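You operate a simulated robot arm through the tools that you are given. There is no shell and no other tool.

You are at the controls of a simulated robot arm. One attempt, no reset.

JOB
Run the loaded pallet on the rollers out through the muted barrier onto the cart.
Fine: cart bar up, end stop down and mute on before the start; red button on the post once it rests at the cart's stop, then bar down. No trip.

The check looks at the end state, three seconds after you hand in, the way a careful person would. Anything else that was tipped, shoved, dropped, spilled or broken makes it a failure.

ROBOT AND FRAMES
A 7-joint arm with a two-finger parallel gripper, fixed in place. Base frame: the origin is at the foot of the arm, x ahead of it, y to its left, z up. Readings come in cm, degrees, newtons and seconds.
Its first joint turns from -166.0 to 166.0 degrees. Payload 4.4 kg.
The TCP is the grasp point between the finger pads, 2.3 cm short of the fingertips. In the tool frame z runs along the fingers and y along their closing line. Largest opening 9.4 cm; finger width 3.8, thickness 1; the body of the gripper, 5.4 by 9.6 cm, starts 3.9 cm behind the TCP.
Orientation is that of the tool frame in the base frame, as [roll, pitch, yaw] about the fixed x, y, z axes, in that order (R = Rz(yaw) Ry(pitch) Rx(roll)). With the fingers straight down and closing along the base's y, the tool's x points along the base's -x, its y along +y and its z along -z.

CONTROLS
- The arm moves only by the tool send_rows. Its argument "increments" is a list of rows, each an object of numbers (a shift or turn left out is 0, a gripper value left out holds the last): "tx", "ty", "tz": the shift along the tool's x, y, z in cm; "rx", "ry", "rz": the turn, a rotation vector about the tool's x, y, z in degrees; "gripper": the closure, from 0 (fully open) to 1 (shut). In form: [{"tx": .., "ty": .., "tz": .., "rx": .., "ry": .., "rz": .., "gripper": ..}, ...]. A call has 1 to 20 rows; each row shifts and turns the commanded pose from where the row before left it, along the tool's axes as they then stand. A row lasts 0.2 s, in which the tool goes at most 5 cm and 8.6 degrees; a call with a longer step from one row to the next is refused whole, and so is a gripper value outside its range. A pose out of reach is approached as far as the arm can. The call stops where the force on the tool passes 90 N (or 10 N more than at its start, if that is more) or the arm is blocked; 0.2 s more then pass. Each finger travels about 7.2 cm/s and halts on what it meets, pressing with about 37 N; the grip force reading is that of the motor and also rises with nothing between the fingers. The clock runs only during rows and for 0.2 s after the last one: add rows that do not move to give the fingers time. It gives the time, the measured TCP pose, the force on the tool (base axes), the opening and the grip force at its end, in the units of the frame above (readings bear some noise), with the torque about the TCP (base axes, N m) and any sound that the robot's microphone picked up.
- Cameras (640 x 400 px; columns grow to the right, rows downward): "scene" is fixed at [21.2, 50.7, 178.23]; the picture's right is [-0.53, -0.85, 0.00], its down [-0.47, 0.29, -0.83] and it looks along [0.71, -0.44, -0.55] (base axes); focal length 344 px, centre (320, 200). "wrist" rides on the gripper at [8.6, 1.6, -7.5] in the tool frame; the picture's right is [-0.18, 0.98, 0.00], its down [-0.58, -0.11, -0.81] and it looks along [-0.79, -0.15, 0.59] (tool axes); focal length 243 px, centre (320, 200). There is no depth. A picture from a camera that has moved, and an enlarged one, comes with that camera's place and axes in the base frame and with its lens. The place of the scene camera against the robot may be out by one fixed shift of up to 1.8 cm in any direction.
- snapshot(camera): a new picture of that camera. The clock stands still meanwhile.
- inspect(camera, box): a new picture of the part [left, top, right, bottom] of that camera's present view, enlarged. The clock stands still meanwhile.
- finish_job(): hands the job in; it is judged then, once.

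Nothing tells you positions but the pictures and the camera data. Unless the task says otherwise, let go and move clear before handing in.

The tools are called after ">>>" as name(argument=value, ...) on one line, values as JSON. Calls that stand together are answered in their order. send_rows: Moves the arm, as the interface text tells. Its arguments: {"type":"object","properties":{"increments":{"type":"array","items":{"type":"object","properties":{"tx":{"type":"number"},"ty":{"type":"number"},"tz":{"type":"number"},"rx":{"type":"number"},"ry":{"type":"number"},"rz":{"type":"number"},"gripper":{"type":"number"}}}}},"required":["increments"]} The other tools are called the same way: snapshot (camera) takes a picture; inspect (camera, box) takes an enlarged picture of a part of a camera's view; finish_job () hands the job in.

At the start:

```text
time_s: 0.0
eef_pos: [71.19, 8.15, 147.72]
orientation: [-180.0, 0.1, -180.0]
force: [-0.1, 0.4, 0.6]
torque: [0.03, 0.03, 0.02]
gripper_width: 9.39
grasp_force: 0.0
```

scene: 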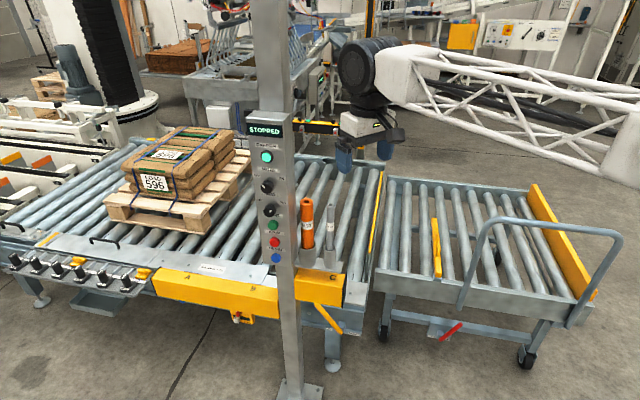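
wrist: 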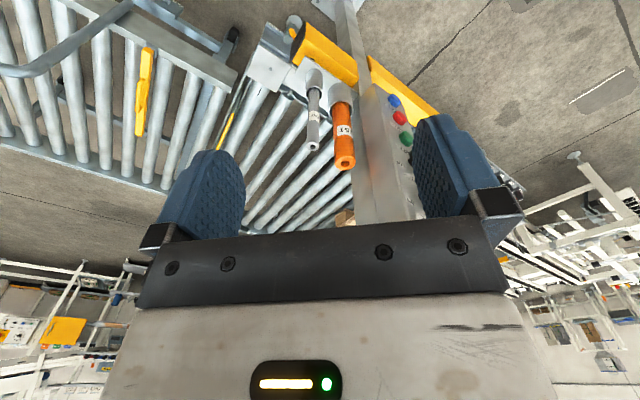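

I see a roller conveyor with a loaded pallet, a control post, and a cart at the right. I will take enlarged views before moving anything.

>>> inspect(camera="scene", box=[220, 100, 350, 290])

>>> inspect(camera="scene", box=[350, 160, 640, 370])

>>> inspect(camera="scene", box=[140, 240, 360, 350])

>>> inspect(camera="scene", box=[0, 200, 200, 310])

>>> inspect(camera="scene", box=[80, 100, 280, 250])

>>> inspect(camera="wrist", box=[220, 0, 460, 240])

```text
2.11 times, centred on (285, 195) of scene
camera zoom: at [21.2, 50.7, 178.23], right [-0.53, -0.85, 0.0], down [-0.47, 0.29, -0.83], along [0.71, -0.44, -0.55], focal length 725 px, centre (394, 210)
```

zoom: 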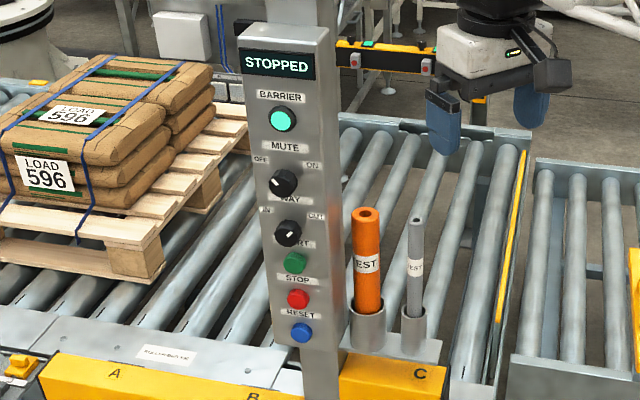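

```text
1.90 times, centred on (495, 265) of scene
camera zoom: at [21.2, 50.7, 178.23], right [-0.53, -0.85, 0.0], down [-0.47, 0.29, -0.83], along [0.71, -0.44, -0.55], focal length 656 px, centre (-13, 76)
```

zoom: 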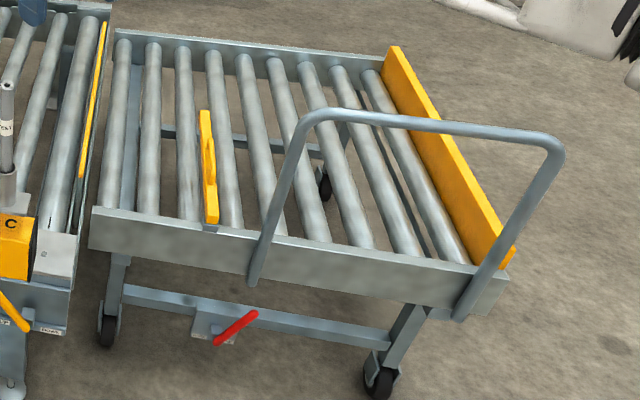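

```text
2.91 times, centred on (250, 295) of scene
camera zoom: at [21.2, 50.7, 178.23], right [-0.53, -0.85, 0.0], down [-0.47, 0.29, -0.83], along [0.71, -0.44, -0.55], focal length 1002 px, centre (524, -76)
```

zoom: 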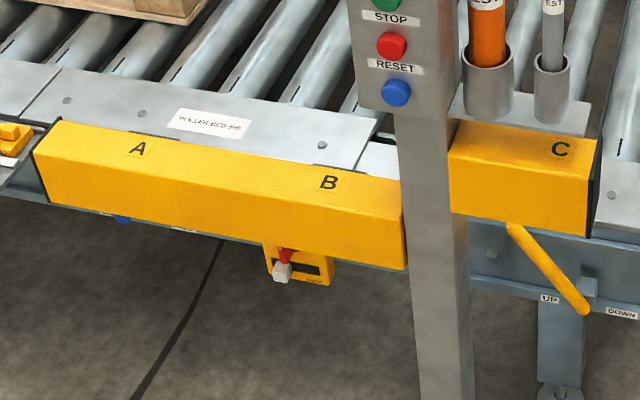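

```text
3.20 times, centred on (100, 255) of scene
camera zoom: at [21.2, 50.7, 178.23], right [-0.53, -0.85, 0.0], down [-0.47, 0.29, -0.83], along [0.71, -0.44, -0.55], focal length 1102 px, centre (1024, 24)
```

zoom: 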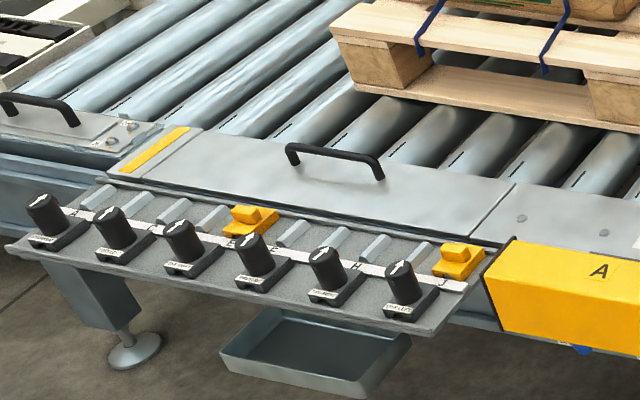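

```text
2.67 times, centred on (180, 175) of scene
camera zoom: at [21.2, 50.7, 178.23], right [-0.53, -0.85, 0.0], down [-0.47, 0.29, -0.83], along [0.71, -0.44, -0.55], focal length 919 px, centre (693, 267)
```

zoom: 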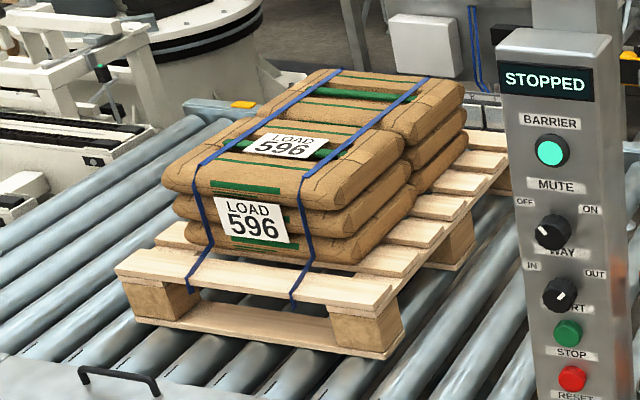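

```text
1.67 times, centred on (340, 120) of wrist
camera zoom: at [62.5, 9.84, 155.31], right [0.18, 0.98, 0.0], down [0.58, -0.11, 0.81], along [0.79, -0.15, -0.59], focal length 404 px, centre (287, 333)
```

zoom: 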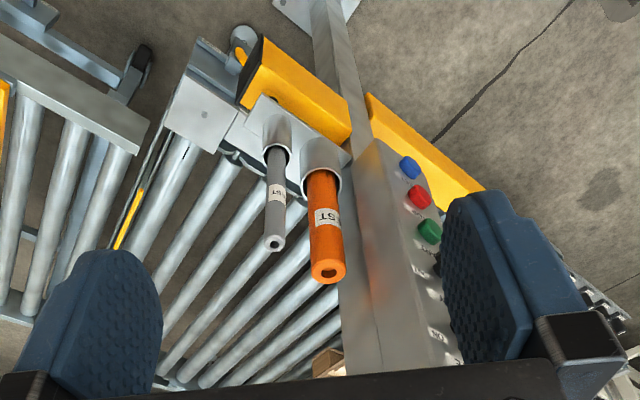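

The panel's buttons triangulate to about [96, 20.5], with START at z≈117 and RESET at z≈104. The cart's yellow bar is near [86, -50, 69]. I'll pull the arm back and turn the wrist camera towards the cart for a closer look.

>>> send_rows(increments=[{"tx": 3, "ty": -2}, {"tx": 3, "ty": -2}, {"tx": 3, "ty": -2}, {"tx": 3, "ty": -2}, {"tx": 3, "ty": -2}, {"tx": 3, "ty": -2}, {"tx": 3, "ty": -2}, {"tx": 3, "ty": -2}, {"rz": 8}, {"rz": 8}, {"rz": 8}, {"rz": 8}, {"rz": 8}, {}])

>>> snapshot(camera="wrist")

>>> snapshot(camera="scene")

```text
time_s: 3.0
eef_pos: [47.16, -7.86, 147.84]
orientation: [-180.0, 0.0, 140.0]
force: [-0.1, 0.1, -0.4]
torque: [0.02, -0.02, 0.02]
gripper_width: 9.41
grasp_force: 0.1
```

```text
taken
camera wrist: at [41.57, -0.99, 155.29], right [0.77, 0.63, 0.0], down [0.37, -0.46, 0.81], along [0.51, -0.62, -0.59], focal length 243 px, centre (320, 200)
```

wrist: 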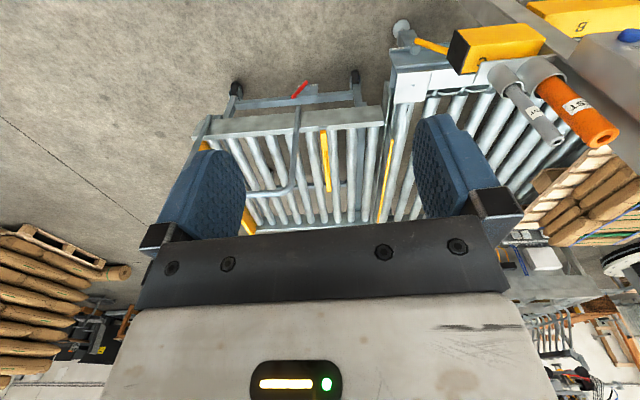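

```text
taken
```

scene: 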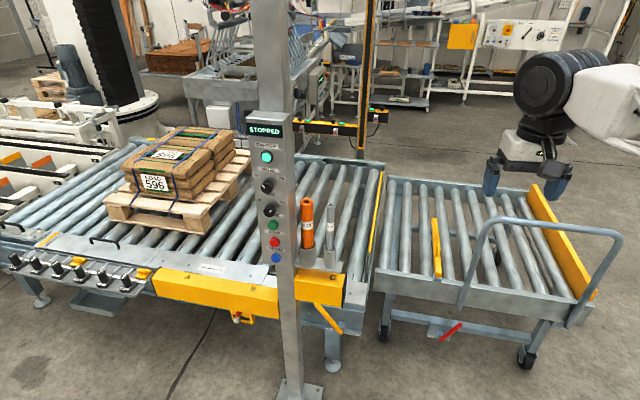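

>>> inspect(camera="wrist", box=[200, 60, 420, 240])

>>> inspect(camera="wrist", box=[360, 0, 640, 170])

>>> inspect(camera="scene", box=[400, 200, 480, 290])

>>> inspect(camera="scene", box=[290, 260, 400, 350])

>>> inspect(camera="scene", box=[230, 80, 400, 200])

```text
2.22 times, centred on (310, 150) of wrist
camera zoom: at [41.57, -0.99, 155.29], right [0.77, 0.63, 0.0], down [0.37, -0.46, 0.81], along [0.51, -0.62, -0.59], focal length 539 px, centre (342, 311)
```

zoom: 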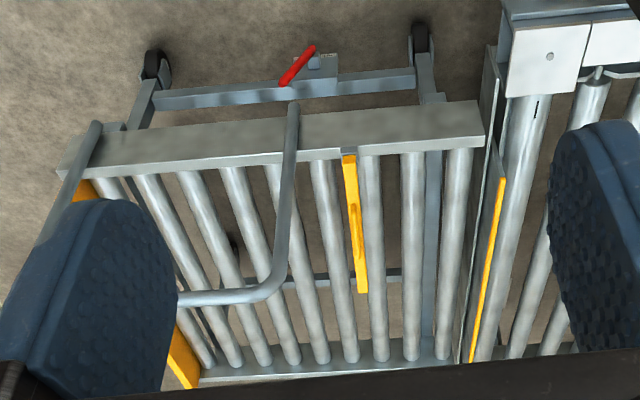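

```text
2.29 times, centred on (500, 85) of wrist
camera zoom: at [41.57, -0.99, 155.29], right [0.77, 0.63, 0.0], down [0.37, -0.46, 0.81], along [0.51, -0.62, -0.59], focal length 555 px, centre (-91, 463)
```

zoom: 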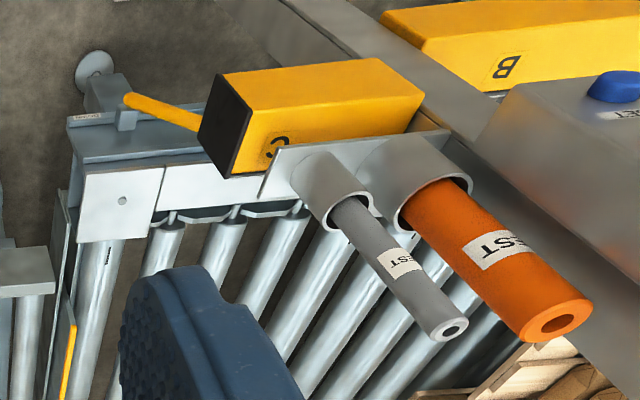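

```text
4.44 times, centred on (440, 245) of scene
camera zoom: at [21.2, 50.7, 178.23], right [-0.53, -0.85, 0.0], down [-0.47, 0.29, -0.83], along [0.71, -0.44, -0.55], focal length 1531 px, centre (-213, 0)
```

zoom: 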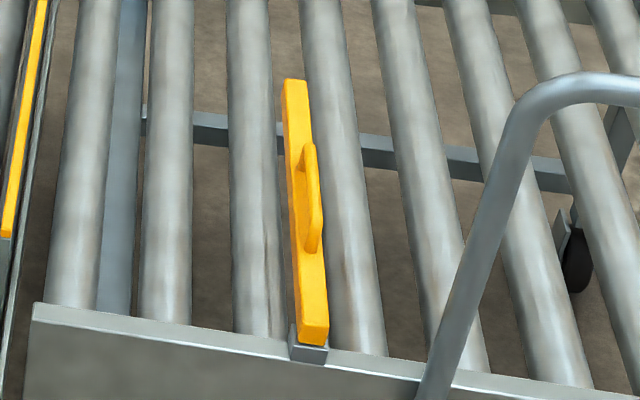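

```text
4.44 times, centred on (345, 305) of scene
camera zoom: at [21.2, 50.7, 178.23], right [-0.53, -0.85, 0.0], down [-0.47, 0.29, -0.83], along [0.71, -0.44, -0.55], focal length 1531 px, centre (209, -267)
```

zoom: 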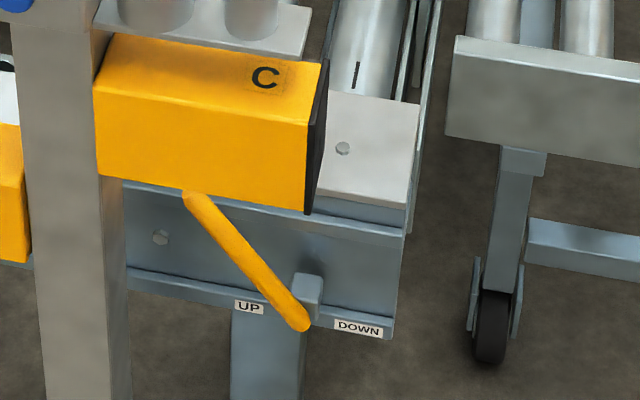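

```text
3.33 times, centred on (315, 140) of scene
camera zoom: at [21.2, 50.7, 178.23], right [-0.53, -0.85, 0.0], down [-0.47, 0.29, -0.83], along [0.71, -0.44, -0.55], focal length 1148 px, centre (337, 400)
```

zoom: 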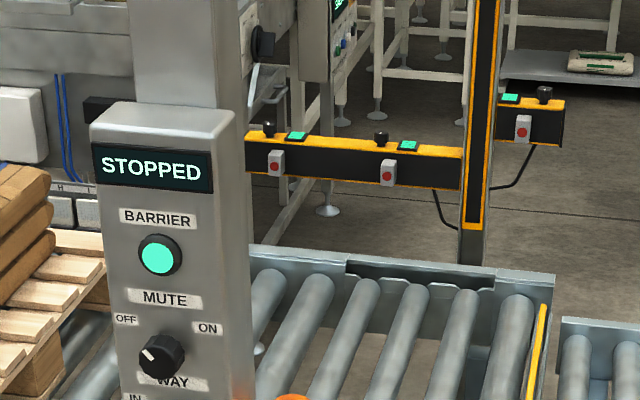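

The cart bar lies across the cart, so it is down. It hinges on the near rail around [86, -52, 63]. The end-stop lever pivots near [99, -9, 47] and leans to the UP side, and MUTE is off. I'll bring the wrist camera down to look closely at the lever.

>>> send_rows(increments=[{"rz": -8}, {"rz": -8}, {"rz": -8}, {"rz": -8}, {"rz": -8}, {"tz": 4, "tx": -1}, {"tz": 4, "tx": -1}, {"tz": 4, "tx": -1}, {"tz": 4, "tx": -1}, {"tz": 4, "tx": -1}, {"tz": 4, "tx": -1}, {"tz": 4, "tx": -1}, {"tz": 4, "tx": -1}, {"tz": 4, "tx": -1}, {"tz": 4, "tx": -1}, {"tz": 4, "tx": -1}, {"tz": 4, "tx": -1}, {"tz": 4, "tx": -1}, {"tz": 4, "tx": -1}, {}])

>>> snapshot(camera="wrist")

>>> snapshot(camera="scene")

```text
time_s: 7.2
eef_pos: [61.2, -7.86, 91.79]
orientation: [-179.9, 0.0, -180.0]
force: [0.9, 0.2, 0.1]
torque: [-0.02, -0.02, 0.02]
gripper_width: 9.4
grasp_force: 0.1
```

```text
taken
camera wrist: at [52.51, -6.23, 99.31], right [0.18, 0.98, 0.0], down [0.58, -0.11, 0.81], along [0.79, -0.15, -0.59], focal length 243 px, centre (320, 200)
```

wrist: 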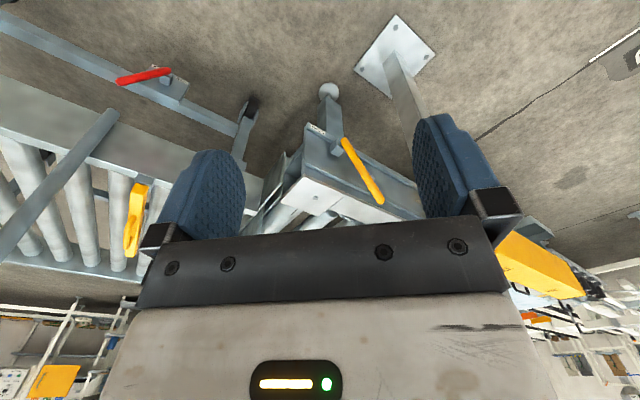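

```text
taken
```

scene: 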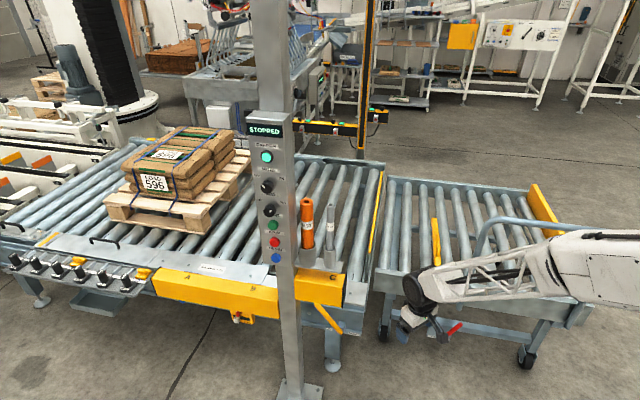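

>>> inspect(camera="wrist", box=[240, 70, 440, 230])

>>> inspect(camera="wrist", box=[0, 40, 260, 280])

>>> inspect(camera="scene", box=[380, 180, 640, 360])

```text
2.50 times, centred on (340, 150) of wrist
camera zoom: at [52.51, -6.23, 99.31], right [0.18, 0.98, 0.0], down [0.58, -0.11, 0.81], along [0.79, -0.15, -0.59], focal length 606 px, centre (270, 325)
```

zoom: 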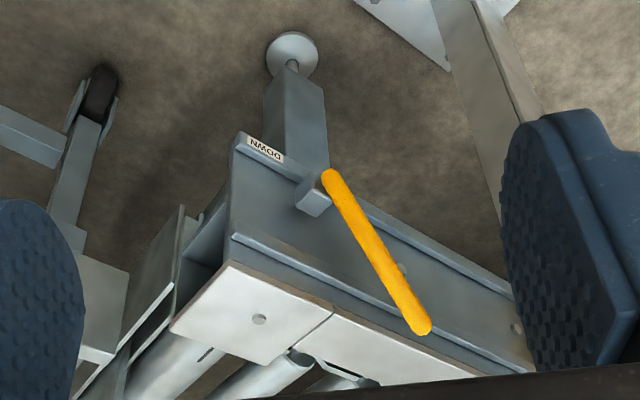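

```text
1.67 times, centred on (130, 160) of wrist
camera zoom: at [52.51, -6.23, 99.31], right [0.18, 0.98, 0.0], down [0.58, -0.11, 0.81], along [0.79, -0.15, -0.59], focal length 404 px, centre (637, 267)
```

zoom: 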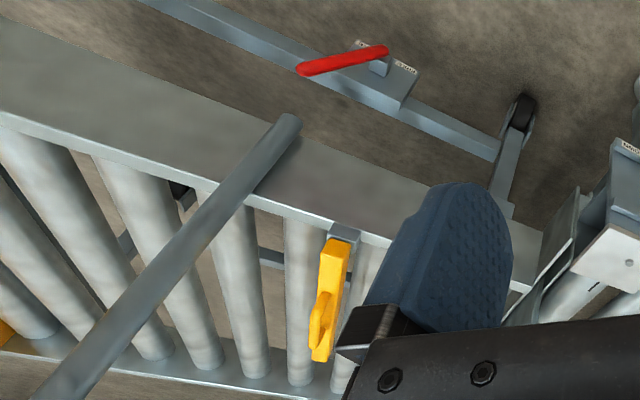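

```text
2.22 times, centred on (510, 270) of scene
camera zoom: at [21.2, 50.7, 178.23], right [-0.53, -0.85, 0.0], down [-0.47, 0.29, -0.83], along [0.71, -0.44, -0.55], focal length 766 px, centre (-102, 44)
```

zoom: 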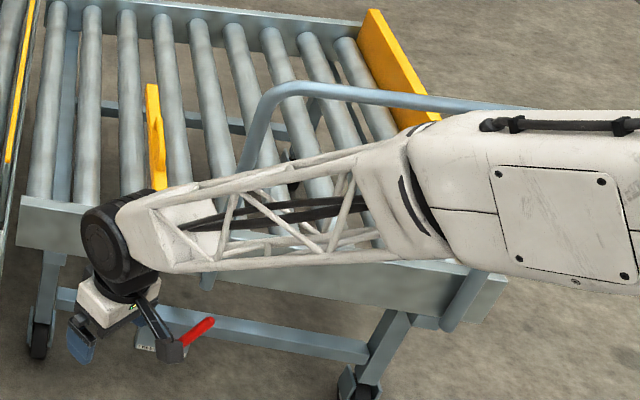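

The lever's upper end is near [107, 0, 60] and its lower end near [98, -8, 45.5]. To judge whether its swing clears box C, I'll move the camera to look along the conveyor from downstream.

>>> send_rows(increments=[{"tx": -1.8, "ty": -1.9, "tz": 2.9}, {"tx": -1.8, "ty": -1.9, "tz": 2.9}, {"tx": -1.8, "ty": -1.9, "tz": 2.9}, {"tx": -1.8, "ty": -1.9, "tz": 2.9}, {"tx": -1.8, "ty": -1.9, "tz": 2.9}, {"tx": -1.8, "ty": -1.9, "tz": 2.9}, {"tx": -1.8, "ty": -1.9, "tz": 2.9}, {"tx": -1.8, "ty": -1.9, "tz": 2.9}, {"tx": -1.8, "ty": -1.9, "tz": 2.9}, {"rz": -8}, {"rz": -8}, {"rz": -8}, {"rz": -8}, {"rz": -8}, {}])

>>> snapshot(camera="wrist")

>>> inspect(camera="wrist", box=[220, 60, 440, 240])

>>> snapshot(camera="scene")

```text
time_s: 10.4
eef_pos: [77.34, -24.96, 65.72]
orientation: [-179.9, 0.0, -139.8]
force: [-1.1, -0.3, -0.1]
torque: [0.03, -0.01, 0.0]
gripper_width: 9.4
grasp_force: 0.0
```

```text
taken
camera wrist: at [69.69, -29.2, 73.21], right [-0.49, 0.87, 0.0], down [0.51, 0.29, 0.81], along [0.7, 0.4, -0.59], focal length 243 px, centre (320, 200)
```

wrist: 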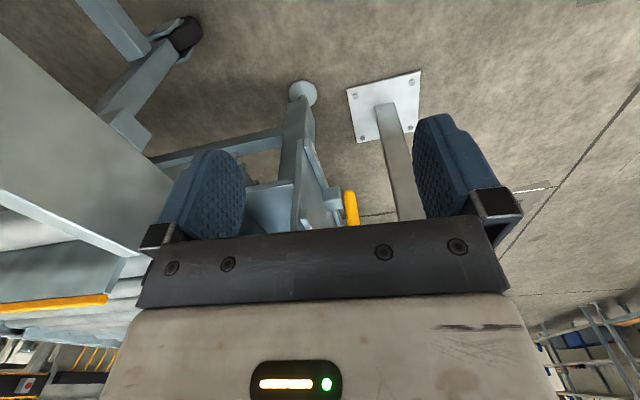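

```text
2.22 times, centred on (330, 150) of wrist
camera zoom: at [69.69, -29.2, 73.21], right [-0.49, 0.87, 0.0], down [0.51, 0.29, 0.81], along [0.7, 0.4, -0.59], focal length 539 px, centre (298, 311)
```

zoom: 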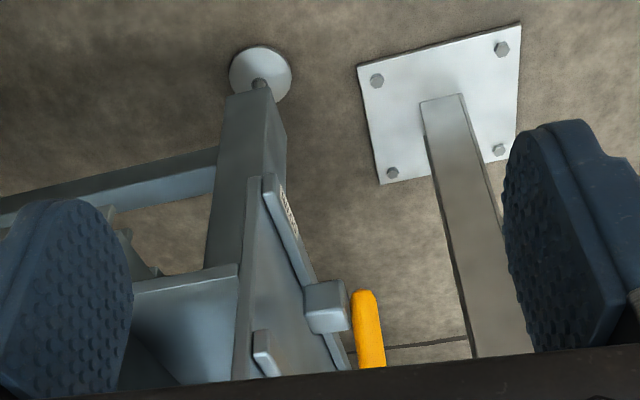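

```text
taken
```

scene: 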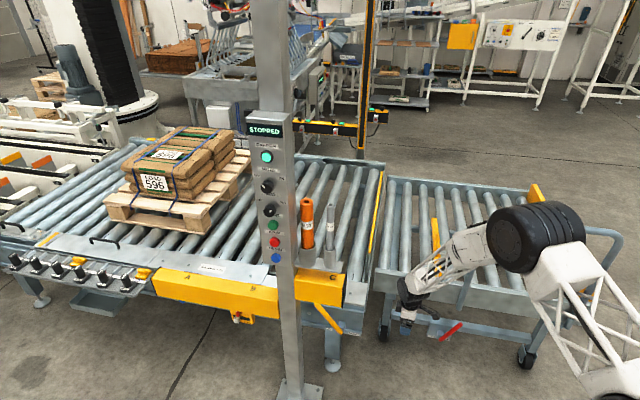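

>>> send_rows(increments=[{"ry": -8}, {"ry": -8}, {"ry": -8}, {"ry": -8}, {"ry": -8}, {}])

>>> snapshot(camera="wrist")

>>> inspect(camera="wrist", box=[220, 60, 440, 240])

>>> snapshot(camera="scene")

```text
time_s: 11.8
eef_pos: [77.41, -25.0, 65.68]
orientation: [-179.9, 40.1, -140.1]
force: [0.6, -0.4, -0.1]
torque: [0.02, 0.02, -0.02]
gripper_width: 9.4
grasp_force: 0.1
```

```text
taken
camera wrist: at [67.56, -30.97, 65.9], right [-0.52, 0.84, 0.12], down [0.01, -0.13, 0.99], along [0.85, 0.52, 0.06], focal length 243 px, centre (320, 200)
```

wrist: 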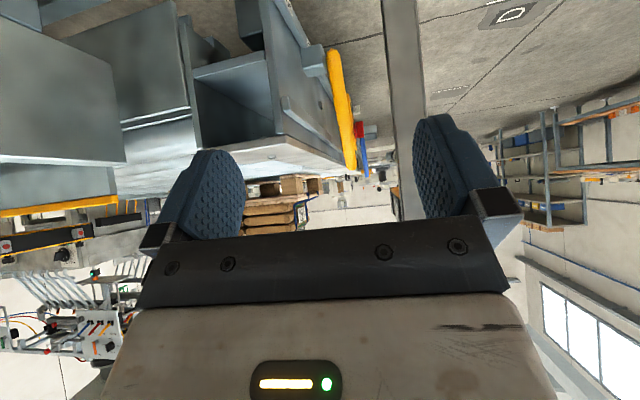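

```text
2.22 times, centred on (330, 150) of wrist
camera zoom: at [67.56, -30.97, 65.9], right [-0.52, 0.84, 0.12], down [0.01, -0.13, 0.99], along [0.85, 0.52, 0.06], focal length 539 px, centre (298, 311)
```

zoom: 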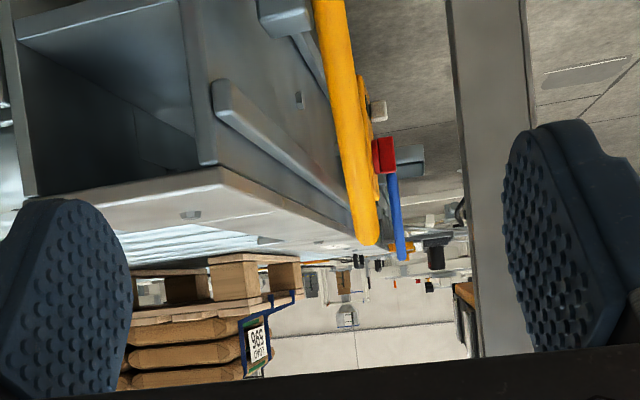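

```text
taken
```

scene: 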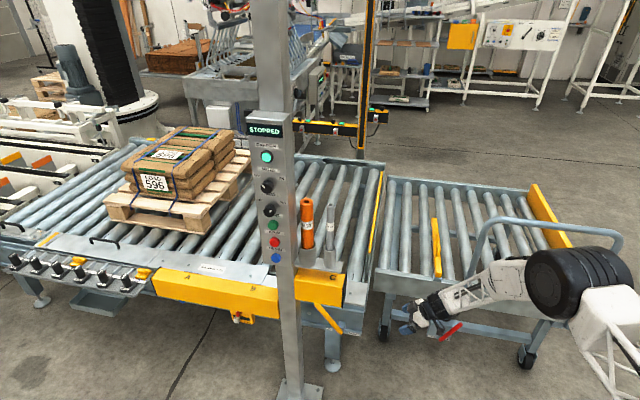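

Box C sits higher (z > 81) and further towards the operator, so the lever swing clears it, with the swing top at z≈65. I'll reorient the tool step by step so it points horizontally outward, and use closed fingers to push the lever over to DOWN.

>>> send_rows(increments=[{"ry": 8}, {"ry": 8}, {"ry": 8}, {"ry": 8}, {"ry": 8}, {"rz": 8}, {"rz": 8}, {"rz": 8}, {"rz": 8}, {"rz": 8}, {"tx": 0.9, "ty": 3, "tz": 1.1, "gripper": 1}, {"tx": 0.9, "ty": 3, "tz": 1.1}, {"tx": 0.9, "ty": 3, "tz": 1.1}, {"tx": 0.9, "ty": 3, "tz": 1.1}, {"tx": 0.9, "ty": 3, "tz": 1.1}, {}])

>>> send_rows(increments=[{"ry": -8}, {"ry": -8}, {"ry": -8}, {"ry": -8}, {"ry": -8}, {"ry": -8}, {}])

>>> snapshot(camera="scene")

>>> snapshot(camera="wrist")

```text
time_s: 15.2
eef_pos: [72.88, -9.93, 60.28]
orientation: [-179.9, 0.0, 179.9]
force: [0.0, -0.5, -0.2]
torque: [0.0, -0.02, -0.03]
gripper_width: 0.0
grasp_force: 36.5
```

```text
time_s: 16.8
eef_pos: [72.79, -8.95, 59.95]
orientation: [176.2, 34.2, 179.8]
force: [0.3, -0.7, -0.8]
torque: [0.02, -0.05, -0.01]
gripper_width: 0.0
grasp_force: 36.8
out of reach, approached as far as the arm can: row 4, 5, 6
```

```text
taken
```

scene: 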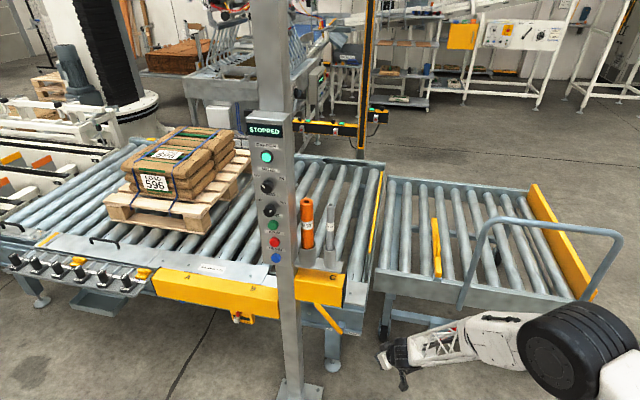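

```text
taken
camera wrist: at [61.27, -7.67, 61.47], right [0.12, 0.98, 0.16], down [0.03, -0.16, 0.99], along [0.99, -0.11, -0.05], focal length 243 px, centre (320, 200)
```

wrist: 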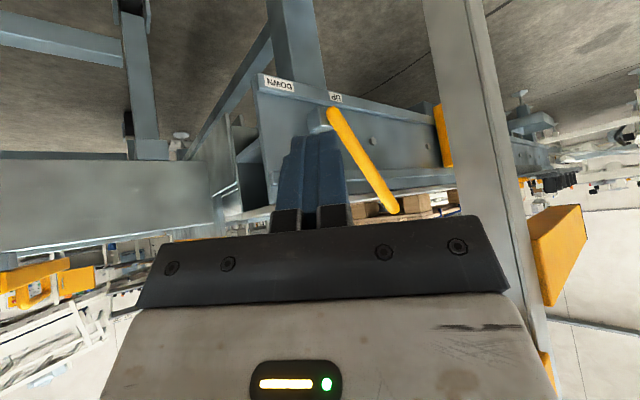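

The pitch was limited in this folded pose, so I'll move the TCP further outward, where the tilt should be reachable, and check again.

>>> send_rows(increments=[{"tz": 2.2, "tx": -2}, {"tz": 2.2, "tx": -2}, {"tz": 2.2, "tx": -2}, {"tz": 2.2, "tx": -2}, {"tz": 1.5, "tx": -1.4}, {}, {}])

>>> snapshot(camera="scene")

```text
time_s: 18.4
eef_pos: [86.39, -8.19, 56.72]
orientation: [176.2, 34.0, 179.8]
force: [-0.2, -0.3, -0.2]
torque: [0.03, -0.01, 0.01]
gripper_width: 0.01
grasp_force: 36.4
```

```text
taken
```

scene: 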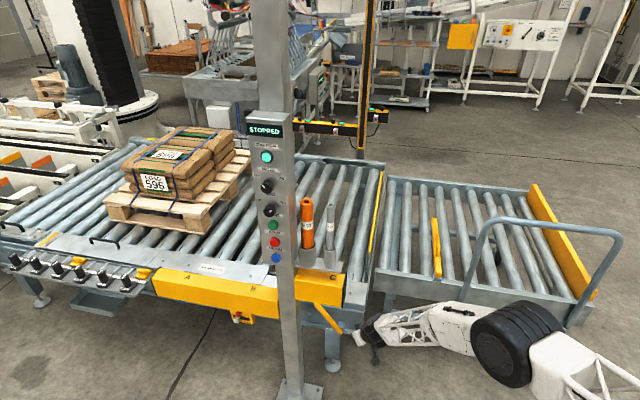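

>>> send_rows(increments=[{"ry": -8}, {"ry": -8}, {"ry": -8}, {}])

>>> snapshot(camera="wrist")

```text
time_s: 19.4
eef_pos: [86.2, -8.3, 56.67]
orientation: [173.4, 53.7, 177.2]
force: [-0.3, 0.1, -0.4]
torque: [0.02, 0.03, 0.01]
gripper_width: 0.0
grasp_force: 37.0
out of reach, approached as far as the arm can: row 1
```

```text
taken
camera wrist: at [75.01, -6.89, 54.32], right [0.07, 0.97, 0.22], down [-0.3, -0.19, 0.94], along [0.95, -0.13, 0.28], focal length 243 px, centre (320, 200)
```

wrist: 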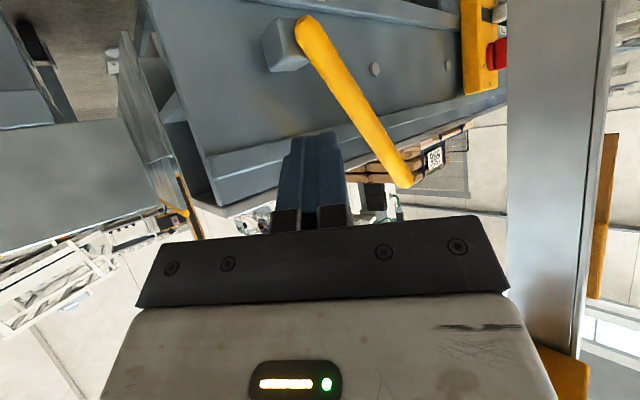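

With the tool tilted 54° the reach works. The lever runs from about [97.6, -7.9, 46] to [105.3, -0.5, 62], and the post is at about [101, 13.5]. I'll slip the closed fingers under and upstream of the lever, staying clear of the post.

>>> send_rows(increments=[{"tx": 0.2, "ty": 2.5, "tz": 0.3}, {"tx": 0.2, "ty": 2.5, "tz": 0.3}, {"tx": 0.2, "ty": 2.5, "tz": 0.3}, {"tx": -1.41, "ty": -0.13, "tz": 2.2}, {"tx": -1.41, "ty": -0.13, "tz": 2.2}, {"tx": -1.41, "ty": -0.13, "tz": 2.2}, {"tx": -1.41, "ty": -0.13, "tz": 2.2}, {}])

>>> snapshot(camera="wrist")

>>> inspect(camera="scene", box=[250, 240, 470, 400])

```text
time_s: 21.2
eef_pos: [96.72, -0.68, 55.42]
orientation: [173.4, 53.6, 177.1]
force: [0.8, 0.1, 0.9]
torque: [0.03, 0.0, -0.02]
gripper_width: 0.0
grasp_force: 36.7
```

```text
taken
camera wrist: at [85.57, 0.67, 53.15], right [0.07, 0.97, 0.22], down [-0.3, -0.19, 0.94], along [0.95, -0.13, 0.28], focal length 243 px, centre (320, 200)
```

wrist: 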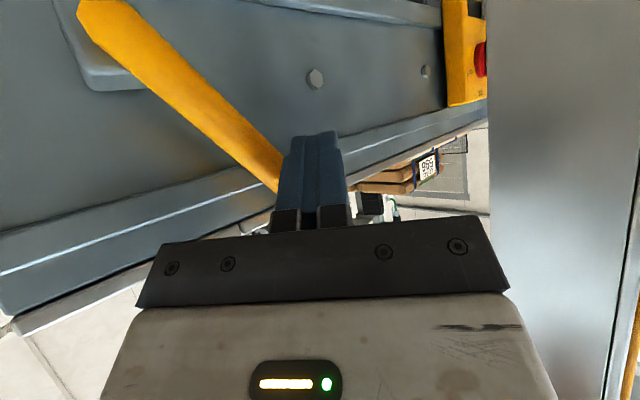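

```text
2.50 times, centred on (360, 320) of scene
camera zoom: at [21.2, 50.7, 178.23], right [-0.53, -0.85, 0.0], down [-0.47, 0.29, -0.83], along [0.71, -0.44, -0.55], focal length 861 px, centre (220, -100)
```

zoom: 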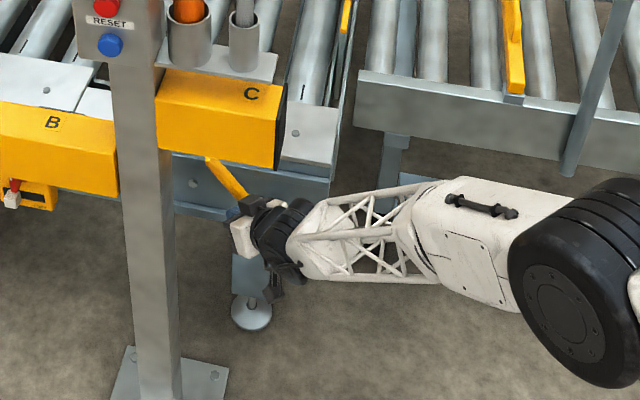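

>>> send_rows(increments=[{"tx": 1.4, "ty": 0.73, "tz": 1.07}, {"tx": 1.4, "ty": 0.73, "tz": 1.07}, {"tx": -1.16, "ty": -0.09, "tz": 1.58}, {"tx": -1.16, "ty": -0.09, "tz": 1.58}, {"tx": -1.16, "ty": -0.09, "tz": 1.58}, {}])

>>> snapshot(camera="wrist")

>>> inspect(camera="scene", box=[270, 260, 400, 350])

```text
time_s: 22.4
eef_pos: [101.88, 0.99, 51.98]
orientation: [173.3, 53.5, 176.8]
force: [-95.2, 4.7, 63.0]
torque: [-3.12, -3.09, -4.45]
gripper_width: 0.01
grasp_force: 36.8
stopped in row 5: the force on the tool passed its limit at 166 N (the readings are from after the stop); the commanded pose is now the measured one
```

```text
taken
camera wrist: at [90.56, 2.38, 49.66], right [0.07, 0.97, 0.22], down [-0.3, -0.19, 0.94], along [0.95, -0.13, 0.28], focal length 243 px, centre (320, 200)
```

wrist: 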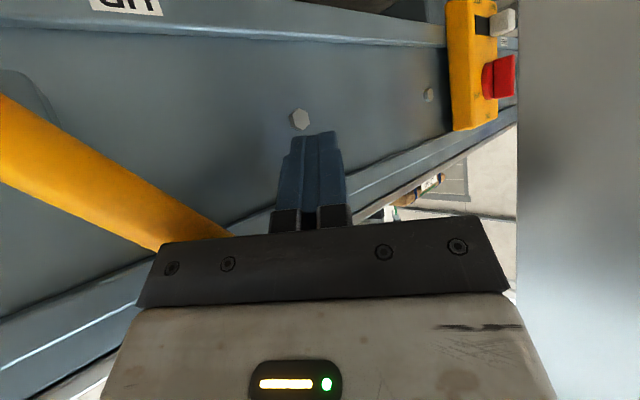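

```text
4.44 times, centred on (335, 305) of scene
camera zoom: at [21.2, 50.7, 178.23], right [-0.53, -0.85, 0.0], down [-0.47, 0.29, -0.83], along [0.71, -0.44, -0.55], focal length 1531 px, centre (253, -267)
```

zoom: 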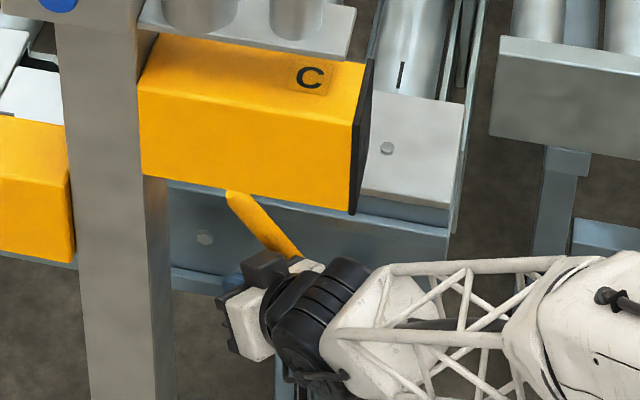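

The gripper body, not the fingers, bumped the lever end. I'll back off and turn the tool about 20° towards the frame's normal. Then I'll open the fingers to straddle the lever.

>>> send_rows(increments=[{"tz": -2.5}, {"tz": -2.5}, {"tz": -2.5}, {"tz": -2.5}, {"rx": 5.4, "ry": -0.45, "rz": 3.9, "gripper": 0.2}, {"rx": 5.4, "ry": -0.45, "rz": 3.9}, {"rx": 5.4, "ry": -0.45, "rz": 3.9}, {}, {}])

>>> snapshot(camera="wrist")

>>> inspect(camera="scene", box=[270, 260, 400, 350])

```text
time_s: 24.4
eef_pos: [92.48, 0.47, 56.11]
orientation: [169.6, 44.4, 173.3]
force: [0.2, -0.2, -0.6]
torque: [0.01, -0.01, 0.0]
gripper_width: 7.53
grasp_force: 0.0
out of reach, approached as far as the arm can: row 5, 6, 7
```

```text
taken
camera wrist: at [81.05, 2.1, 55.57], right [0.12, 0.96, 0.26], down [-0.15, -0.24, 0.96], along [0.98, -0.15, 0.12], focal length 243 px, centre (320, 200)
```

wrist: 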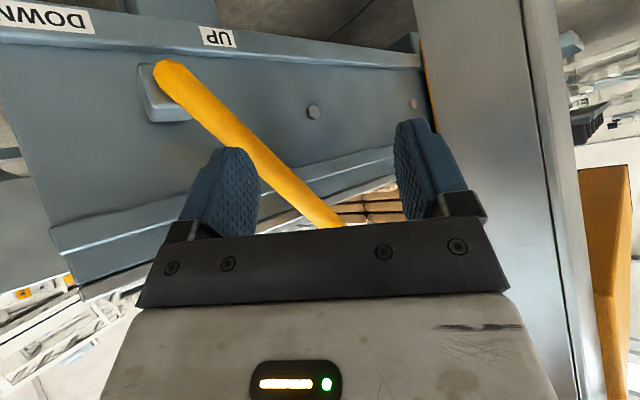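

```text
4.44 times, centred on (335, 305) of scene
camera zoom: at [21.2, 50.7, 178.23], right [-0.53, -0.85, 0.0], down [-0.47, 0.29, -0.83], along [0.71, -0.44, -0.55], focal length 1531 px, centre (253, -267)
```

zoom: 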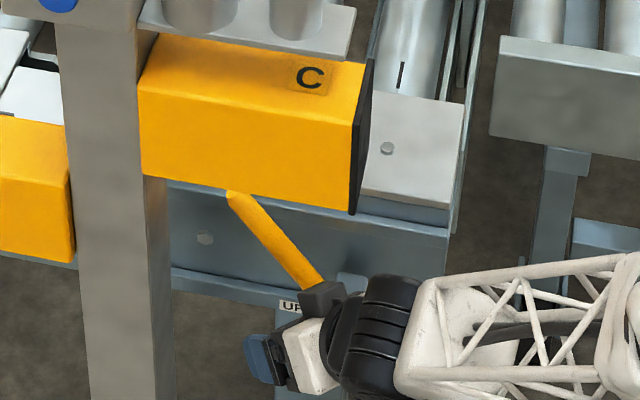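

Turning the heading isn't reachable, so I'll rotate the fingers about 30° around the tool axis. They can then straddle the lever on its inner and outer faces near its free end, and I can swing it over.

>>> send_rows(increments=[{"rz": -7.5, "gripper": 0.45}, {"rz": -7.5}, {"rz": -7.5}, {"rz": -7.5}, {}, {}])

>>> snapshot(camera="wrist")

```text
time_s: 25.8
eef_pos: [92.59, 0.44, 56.0]
orientation: [-161.3, 42.1, -145.0]
force: [-0.8, -0.5, -0.2]
torque: [0.0, -0.01, -0.04]
gripper_width: 5.16
grasp_force: 0.1
```

```text
taken
camera wrist: at [81.38, -2.46, 55.23], right [-0.25, 0.96, -0.11], down [-0.17, 0.07, 0.98], along [0.95, 0.26, 0.15], focal length 243 px, centre (320, 200)
```

wrist: 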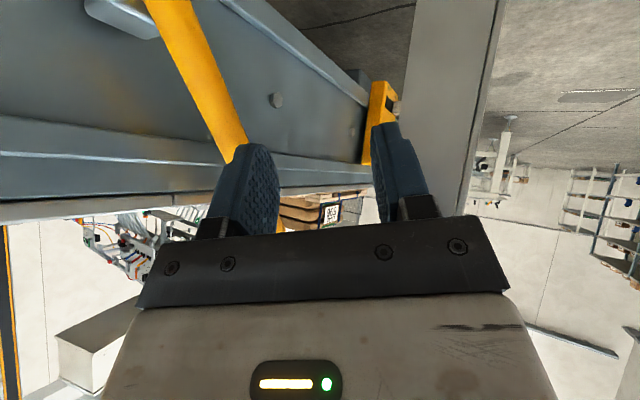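

>>> send_rows(increments=[{"tx": -0.71, "ty": -2.31, "tz": -0.58}, {"tx": -0.71, "ty": -2.31, "tz": -0.58}, {"tx": -0.71, "ty": -2.31, "tz": -0.58}, {"tx": -1.45, "tz": 1.39}, {"tx": -1.45, "tz": 1.39}, {}])

>>> snapshot(camera="wrist")

>>> inspect(camera="scene", box=[270, 260, 400, 350])

```text
time_s: 27.2
eef_pos: [98.87, -3.58, 60.4]
orientation: [-161.2, 42.1, -145.1]
force: [0.3, -0.1, -0.7]
torque: [0.0, -0.02, -0.01]
gripper_width: 5.19
grasp_force: 0.0
```

```text
taken
camera wrist: at [87.74, -6.48, 59.53], right [-0.25, 0.96, -0.11], down [-0.17, 0.07, 0.98], along [0.95, 0.26, 0.15], focal length 243 px, centre (320, 200)
```

wrist: 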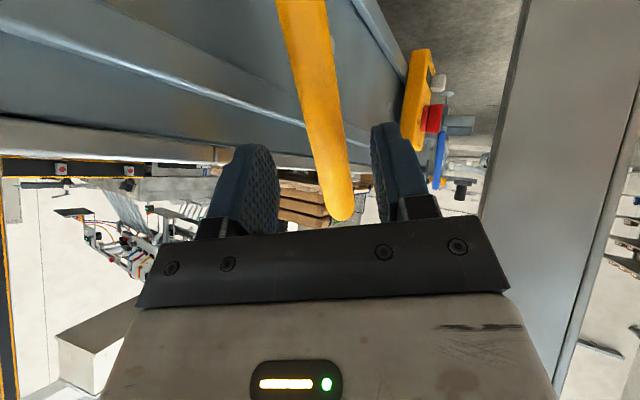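

```text
4.44 times, centred on (335, 305) of scene
camera zoom: at [21.2, 50.7, 178.23], right [-0.53, -0.85, 0.0], down [-0.47, 0.29, -0.83], along [0.71, -0.44, -0.55], focal length 1531 px, centre (253, -267)
```

zoom: 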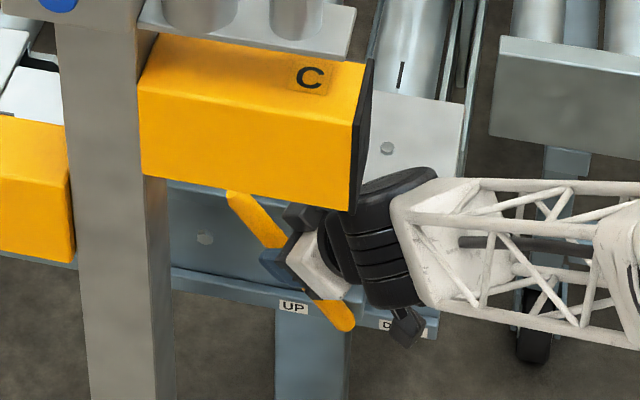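

>>> send_rows(increments=[{"tx": -1.15, "ty": 0.07, "tz": 1.08}, {"tx": -1.15, "ty": 0.07, "tz": 1.08}, {"tx": -1.15, "ty": 0.07, "tz": 1.08}, {}])

>>> snapshot(camera="wrist")

```text
time_s: 28.2
eef_pos: [103.25, -1.44, 60.27]
orientation: [-161.2, 42.2, -145.0]
force: [-1.1, -0.2, -0.6]
torque: [0.01, 0.02, 0.02]
gripper_width: 5.17
grasp_force: 0.0
```

```text
taken
camera wrist: at [92.07, -4.45, 59.5], right [-0.25, 0.96, -0.11], down [-0.17, 0.07, 0.98], along [0.95, 0.26, 0.15], focal length 243 px, centre (320, 200)
```

wrist: 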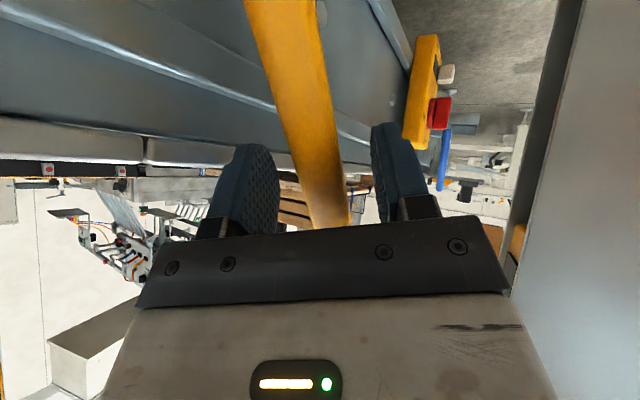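

>>> send_rows(increments=[{"gripper": 1}, {}, {}, {}])

>>> snapshot(camera="wrist")

```text
time_s: 29.2
eef_pos: [103.22, -1.51, 60.23]
orientation: [-161.3, 42.1, -144.9]
force: [-8.2, 8.5, 2.5]
torque: [-1.22, -0.77, 1.12]
gripper_width: 2.21
grasp_force: 45.1
```

```text
taken
camera wrist: at [92.03, -4.42, 59.49], right [-0.25, 0.96, -0.11], down [-0.17, 0.07, 0.98], along [0.95, 0.26, 0.15], focal length 243 px, centre (320, 200)
```

wrist: 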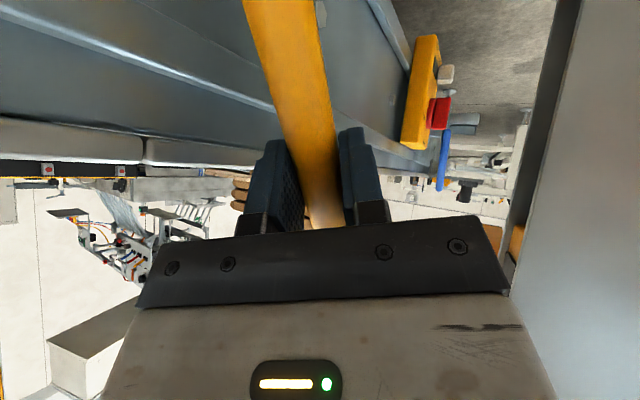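

The lever is gripped, reading a 2.2 cm width. I'll swing it along its arc in small steps and watch the force.

>>> send_rows(increments=[{"tx": 0.427, "ty": -0.547, "tz": -1.076}, {"tx": 0.53, "ty": -0.54, "tz": -1.033}, {"tx": 0.629, "ty": -0.529, "tz": -0.982}, {}])

>>> snapshot(camera="wrist")

```text
time_s: 30.2
eef_pos: [100.66, -3.86, 61.97]
orientation: [-161.3, 42.2, -145.0]
force: [-3.0, 36.3, 18.5]
torque: [2.52, -0.67, -0.52]
gripper_width: 2.45
grasp_force: 44.7
```

```text
taken
camera wrist: at [89.55, -6.81, 61.14], right [-0.25, 0.96, -0.11], down [-0.18, 0.07, 0.98], along [0.95, 0.26, 0.15], focal length 243 px, centre (320, 200)
```

wrist: 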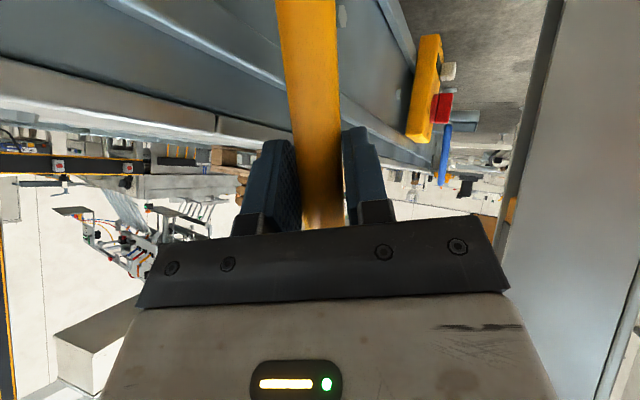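

>>> send_rows(increments=[{"tx": 0.74, "ty": -0.32, "tz": -1.0}, {"tx": 0.83, "ty": -0.3, "tz": -0.93}, {"tx": 0.91, "ty": -0.33, "tz": -0.85}, {}])

>>> snapshot(camera="wrist")

>>> inspect(camera="scene", box=[270, 240, 420, 350])

```text
time_s: 31.2
eef_pos: [97.56, -6.36, 62.65]
orientation: [-161.0, 42.2, -145.2]
force: [39.6, -35.7, 18.9]
torque: [1.37, 0.8, -0.62]
gripper_width: 2.87
grasp_force: 45.2
```

```text
taken
camera wrist: at [86.48, -9.34, 61.71], right [-0.25, 0.96, -0.11], down [-0.18, 0.07, 0.98], along [0.95, 0.26, 0.15], focal length 243 px, centre (320, 200)
```

wrist: 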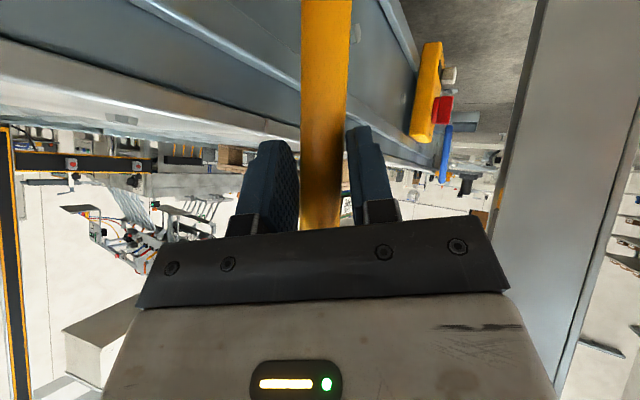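

```text
3.64 times, centred on (345, 295) of scene
camera zoom: at [21.2, 50.7, 178.23], right [-0.53, -0.85, 0.0], down [-0.47, 0.29, -0.83], along [0.71, -0.44, -0.55], focal length 1253 px, centre (229, -146)
```

zoom: 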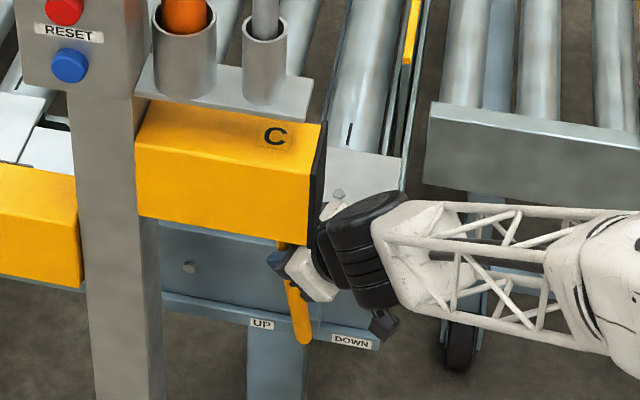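

>>> send_rows(increments=[{"tx": 0.979, "ty": -0.587, "tz": -0.654}, {"tx": 1.048, "ty": -0.556, "tz": -0.568}, {"tx": 1.125, "ty": -0.387, "tz": -0.538}, {}])

>>> snapshot(camera="wrist")

```text
time_s: 32.2
eef_pos: [94.59, -8.78, 61.49]
orientation: [-161.5, 42.0, -144.9]
force: [-50.2, 65.1, 39.7]
torque: [2.11, -0.88, 1.97]
gripper_width: 2.45
grasp_force: 45.1
```

```text
taken
camera wrist: at [83.56, -11.74, 60.78], right [-0.25, 0.96, -0.11], down [-0.17, 0.07, 0.98], along [0.95, 0.27, 0.15], focal length 243 px, centre (320, 200)
```

wrist: 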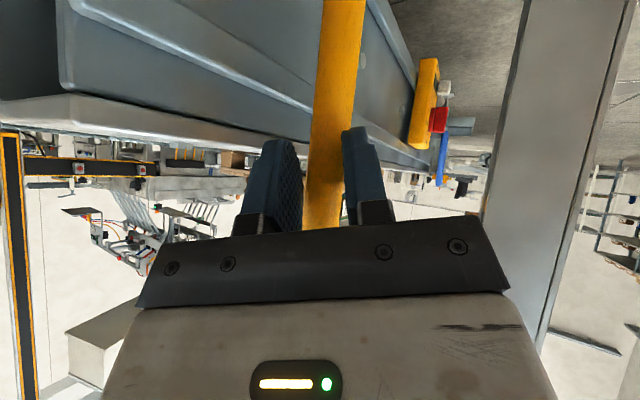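

>>> send_rows(increments=[{"gripper": 0.6}, {}, {}])

>>> snapshot(camera="wrist")

```text
time_s: 33.0
eef_pos: [94.92, -9.15, 61.81]
orientation: [-161.3, 42.1, -145.1]
force: [0.0, 0.0, 0.1]
torque: [0.0, -0.03, -0.04]
gripper_width: 3.8
grasp_force: 0.0
```

```text
taken
camera wrist: at [83.77, -12.04, 60.98], right [-0.25, 0.96, -0.11], down [-0.17, 0.07, 0.98], along [0.95, 0.26, 0.15], focal length 243 px, centre (320, 200)
```

wrist: 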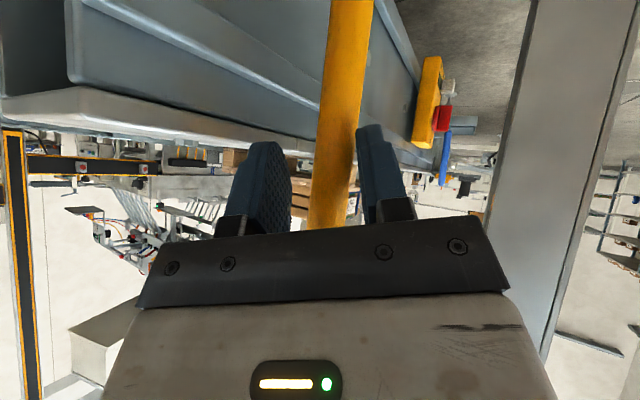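

The lever holds where I leave it (about 105° now), so I'll recentre the fingers, grip again and continue with the corrected conveyor axis direction.

>>> send_rows(increments=[{"tx": -0.23, "ty": 0.65, "tz": -0.41}, {"gripper": 1}, {}, {}, {"tx": 1.148, "ty": -0.252, "tz": -0.481}, {"tx": 1.191, "ty": -0.217, "tz": -0.385}, {}])

>>> snapshot(camera="wrist")

>>> inspect(camera="scene", box=[270, 160, 420, 350])

```text
time_s: 34.6
eef_pos: [92.51, -9.76, 61.09]
orientation: [-161.4, 42.1, -144.9]
force: [-0.3, 0.0, -1.1]
torque: [0.02, -0.02, -0.02]
gripper_width: 0.01
grasp_force: 42.2
```

```text
taken
camera wrist: at [81.48, -12.86, 60.35], right [-0.25, 0.96, -0.11], down [-0.17, 0.07, 0.98], along [0.95, 0.26, 0.15], focal length 243 px, centre (320, 200)
```

wrist: 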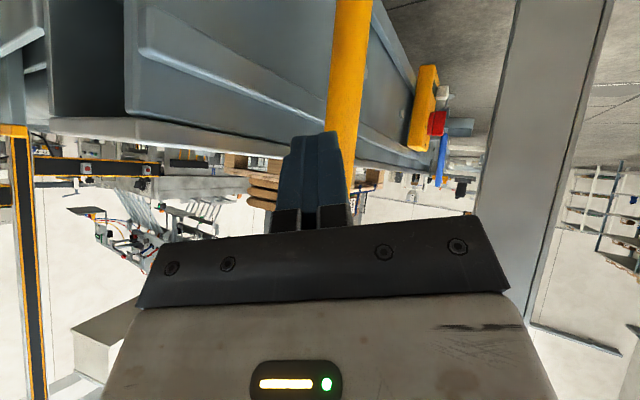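

```text
2.11 times, centred on (345, 255) of scene
camera zoom: at [21.2, 50.7, 178.23], right [-0.53, -0.85, 0.0], down [-0.47, 0.29, -0.83], along [0.71, -0.44, -0.55], focal length 725 px, centre (267, 84)
```

zoom: 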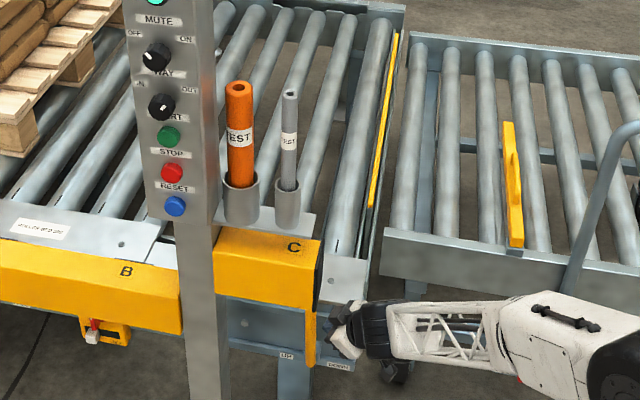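

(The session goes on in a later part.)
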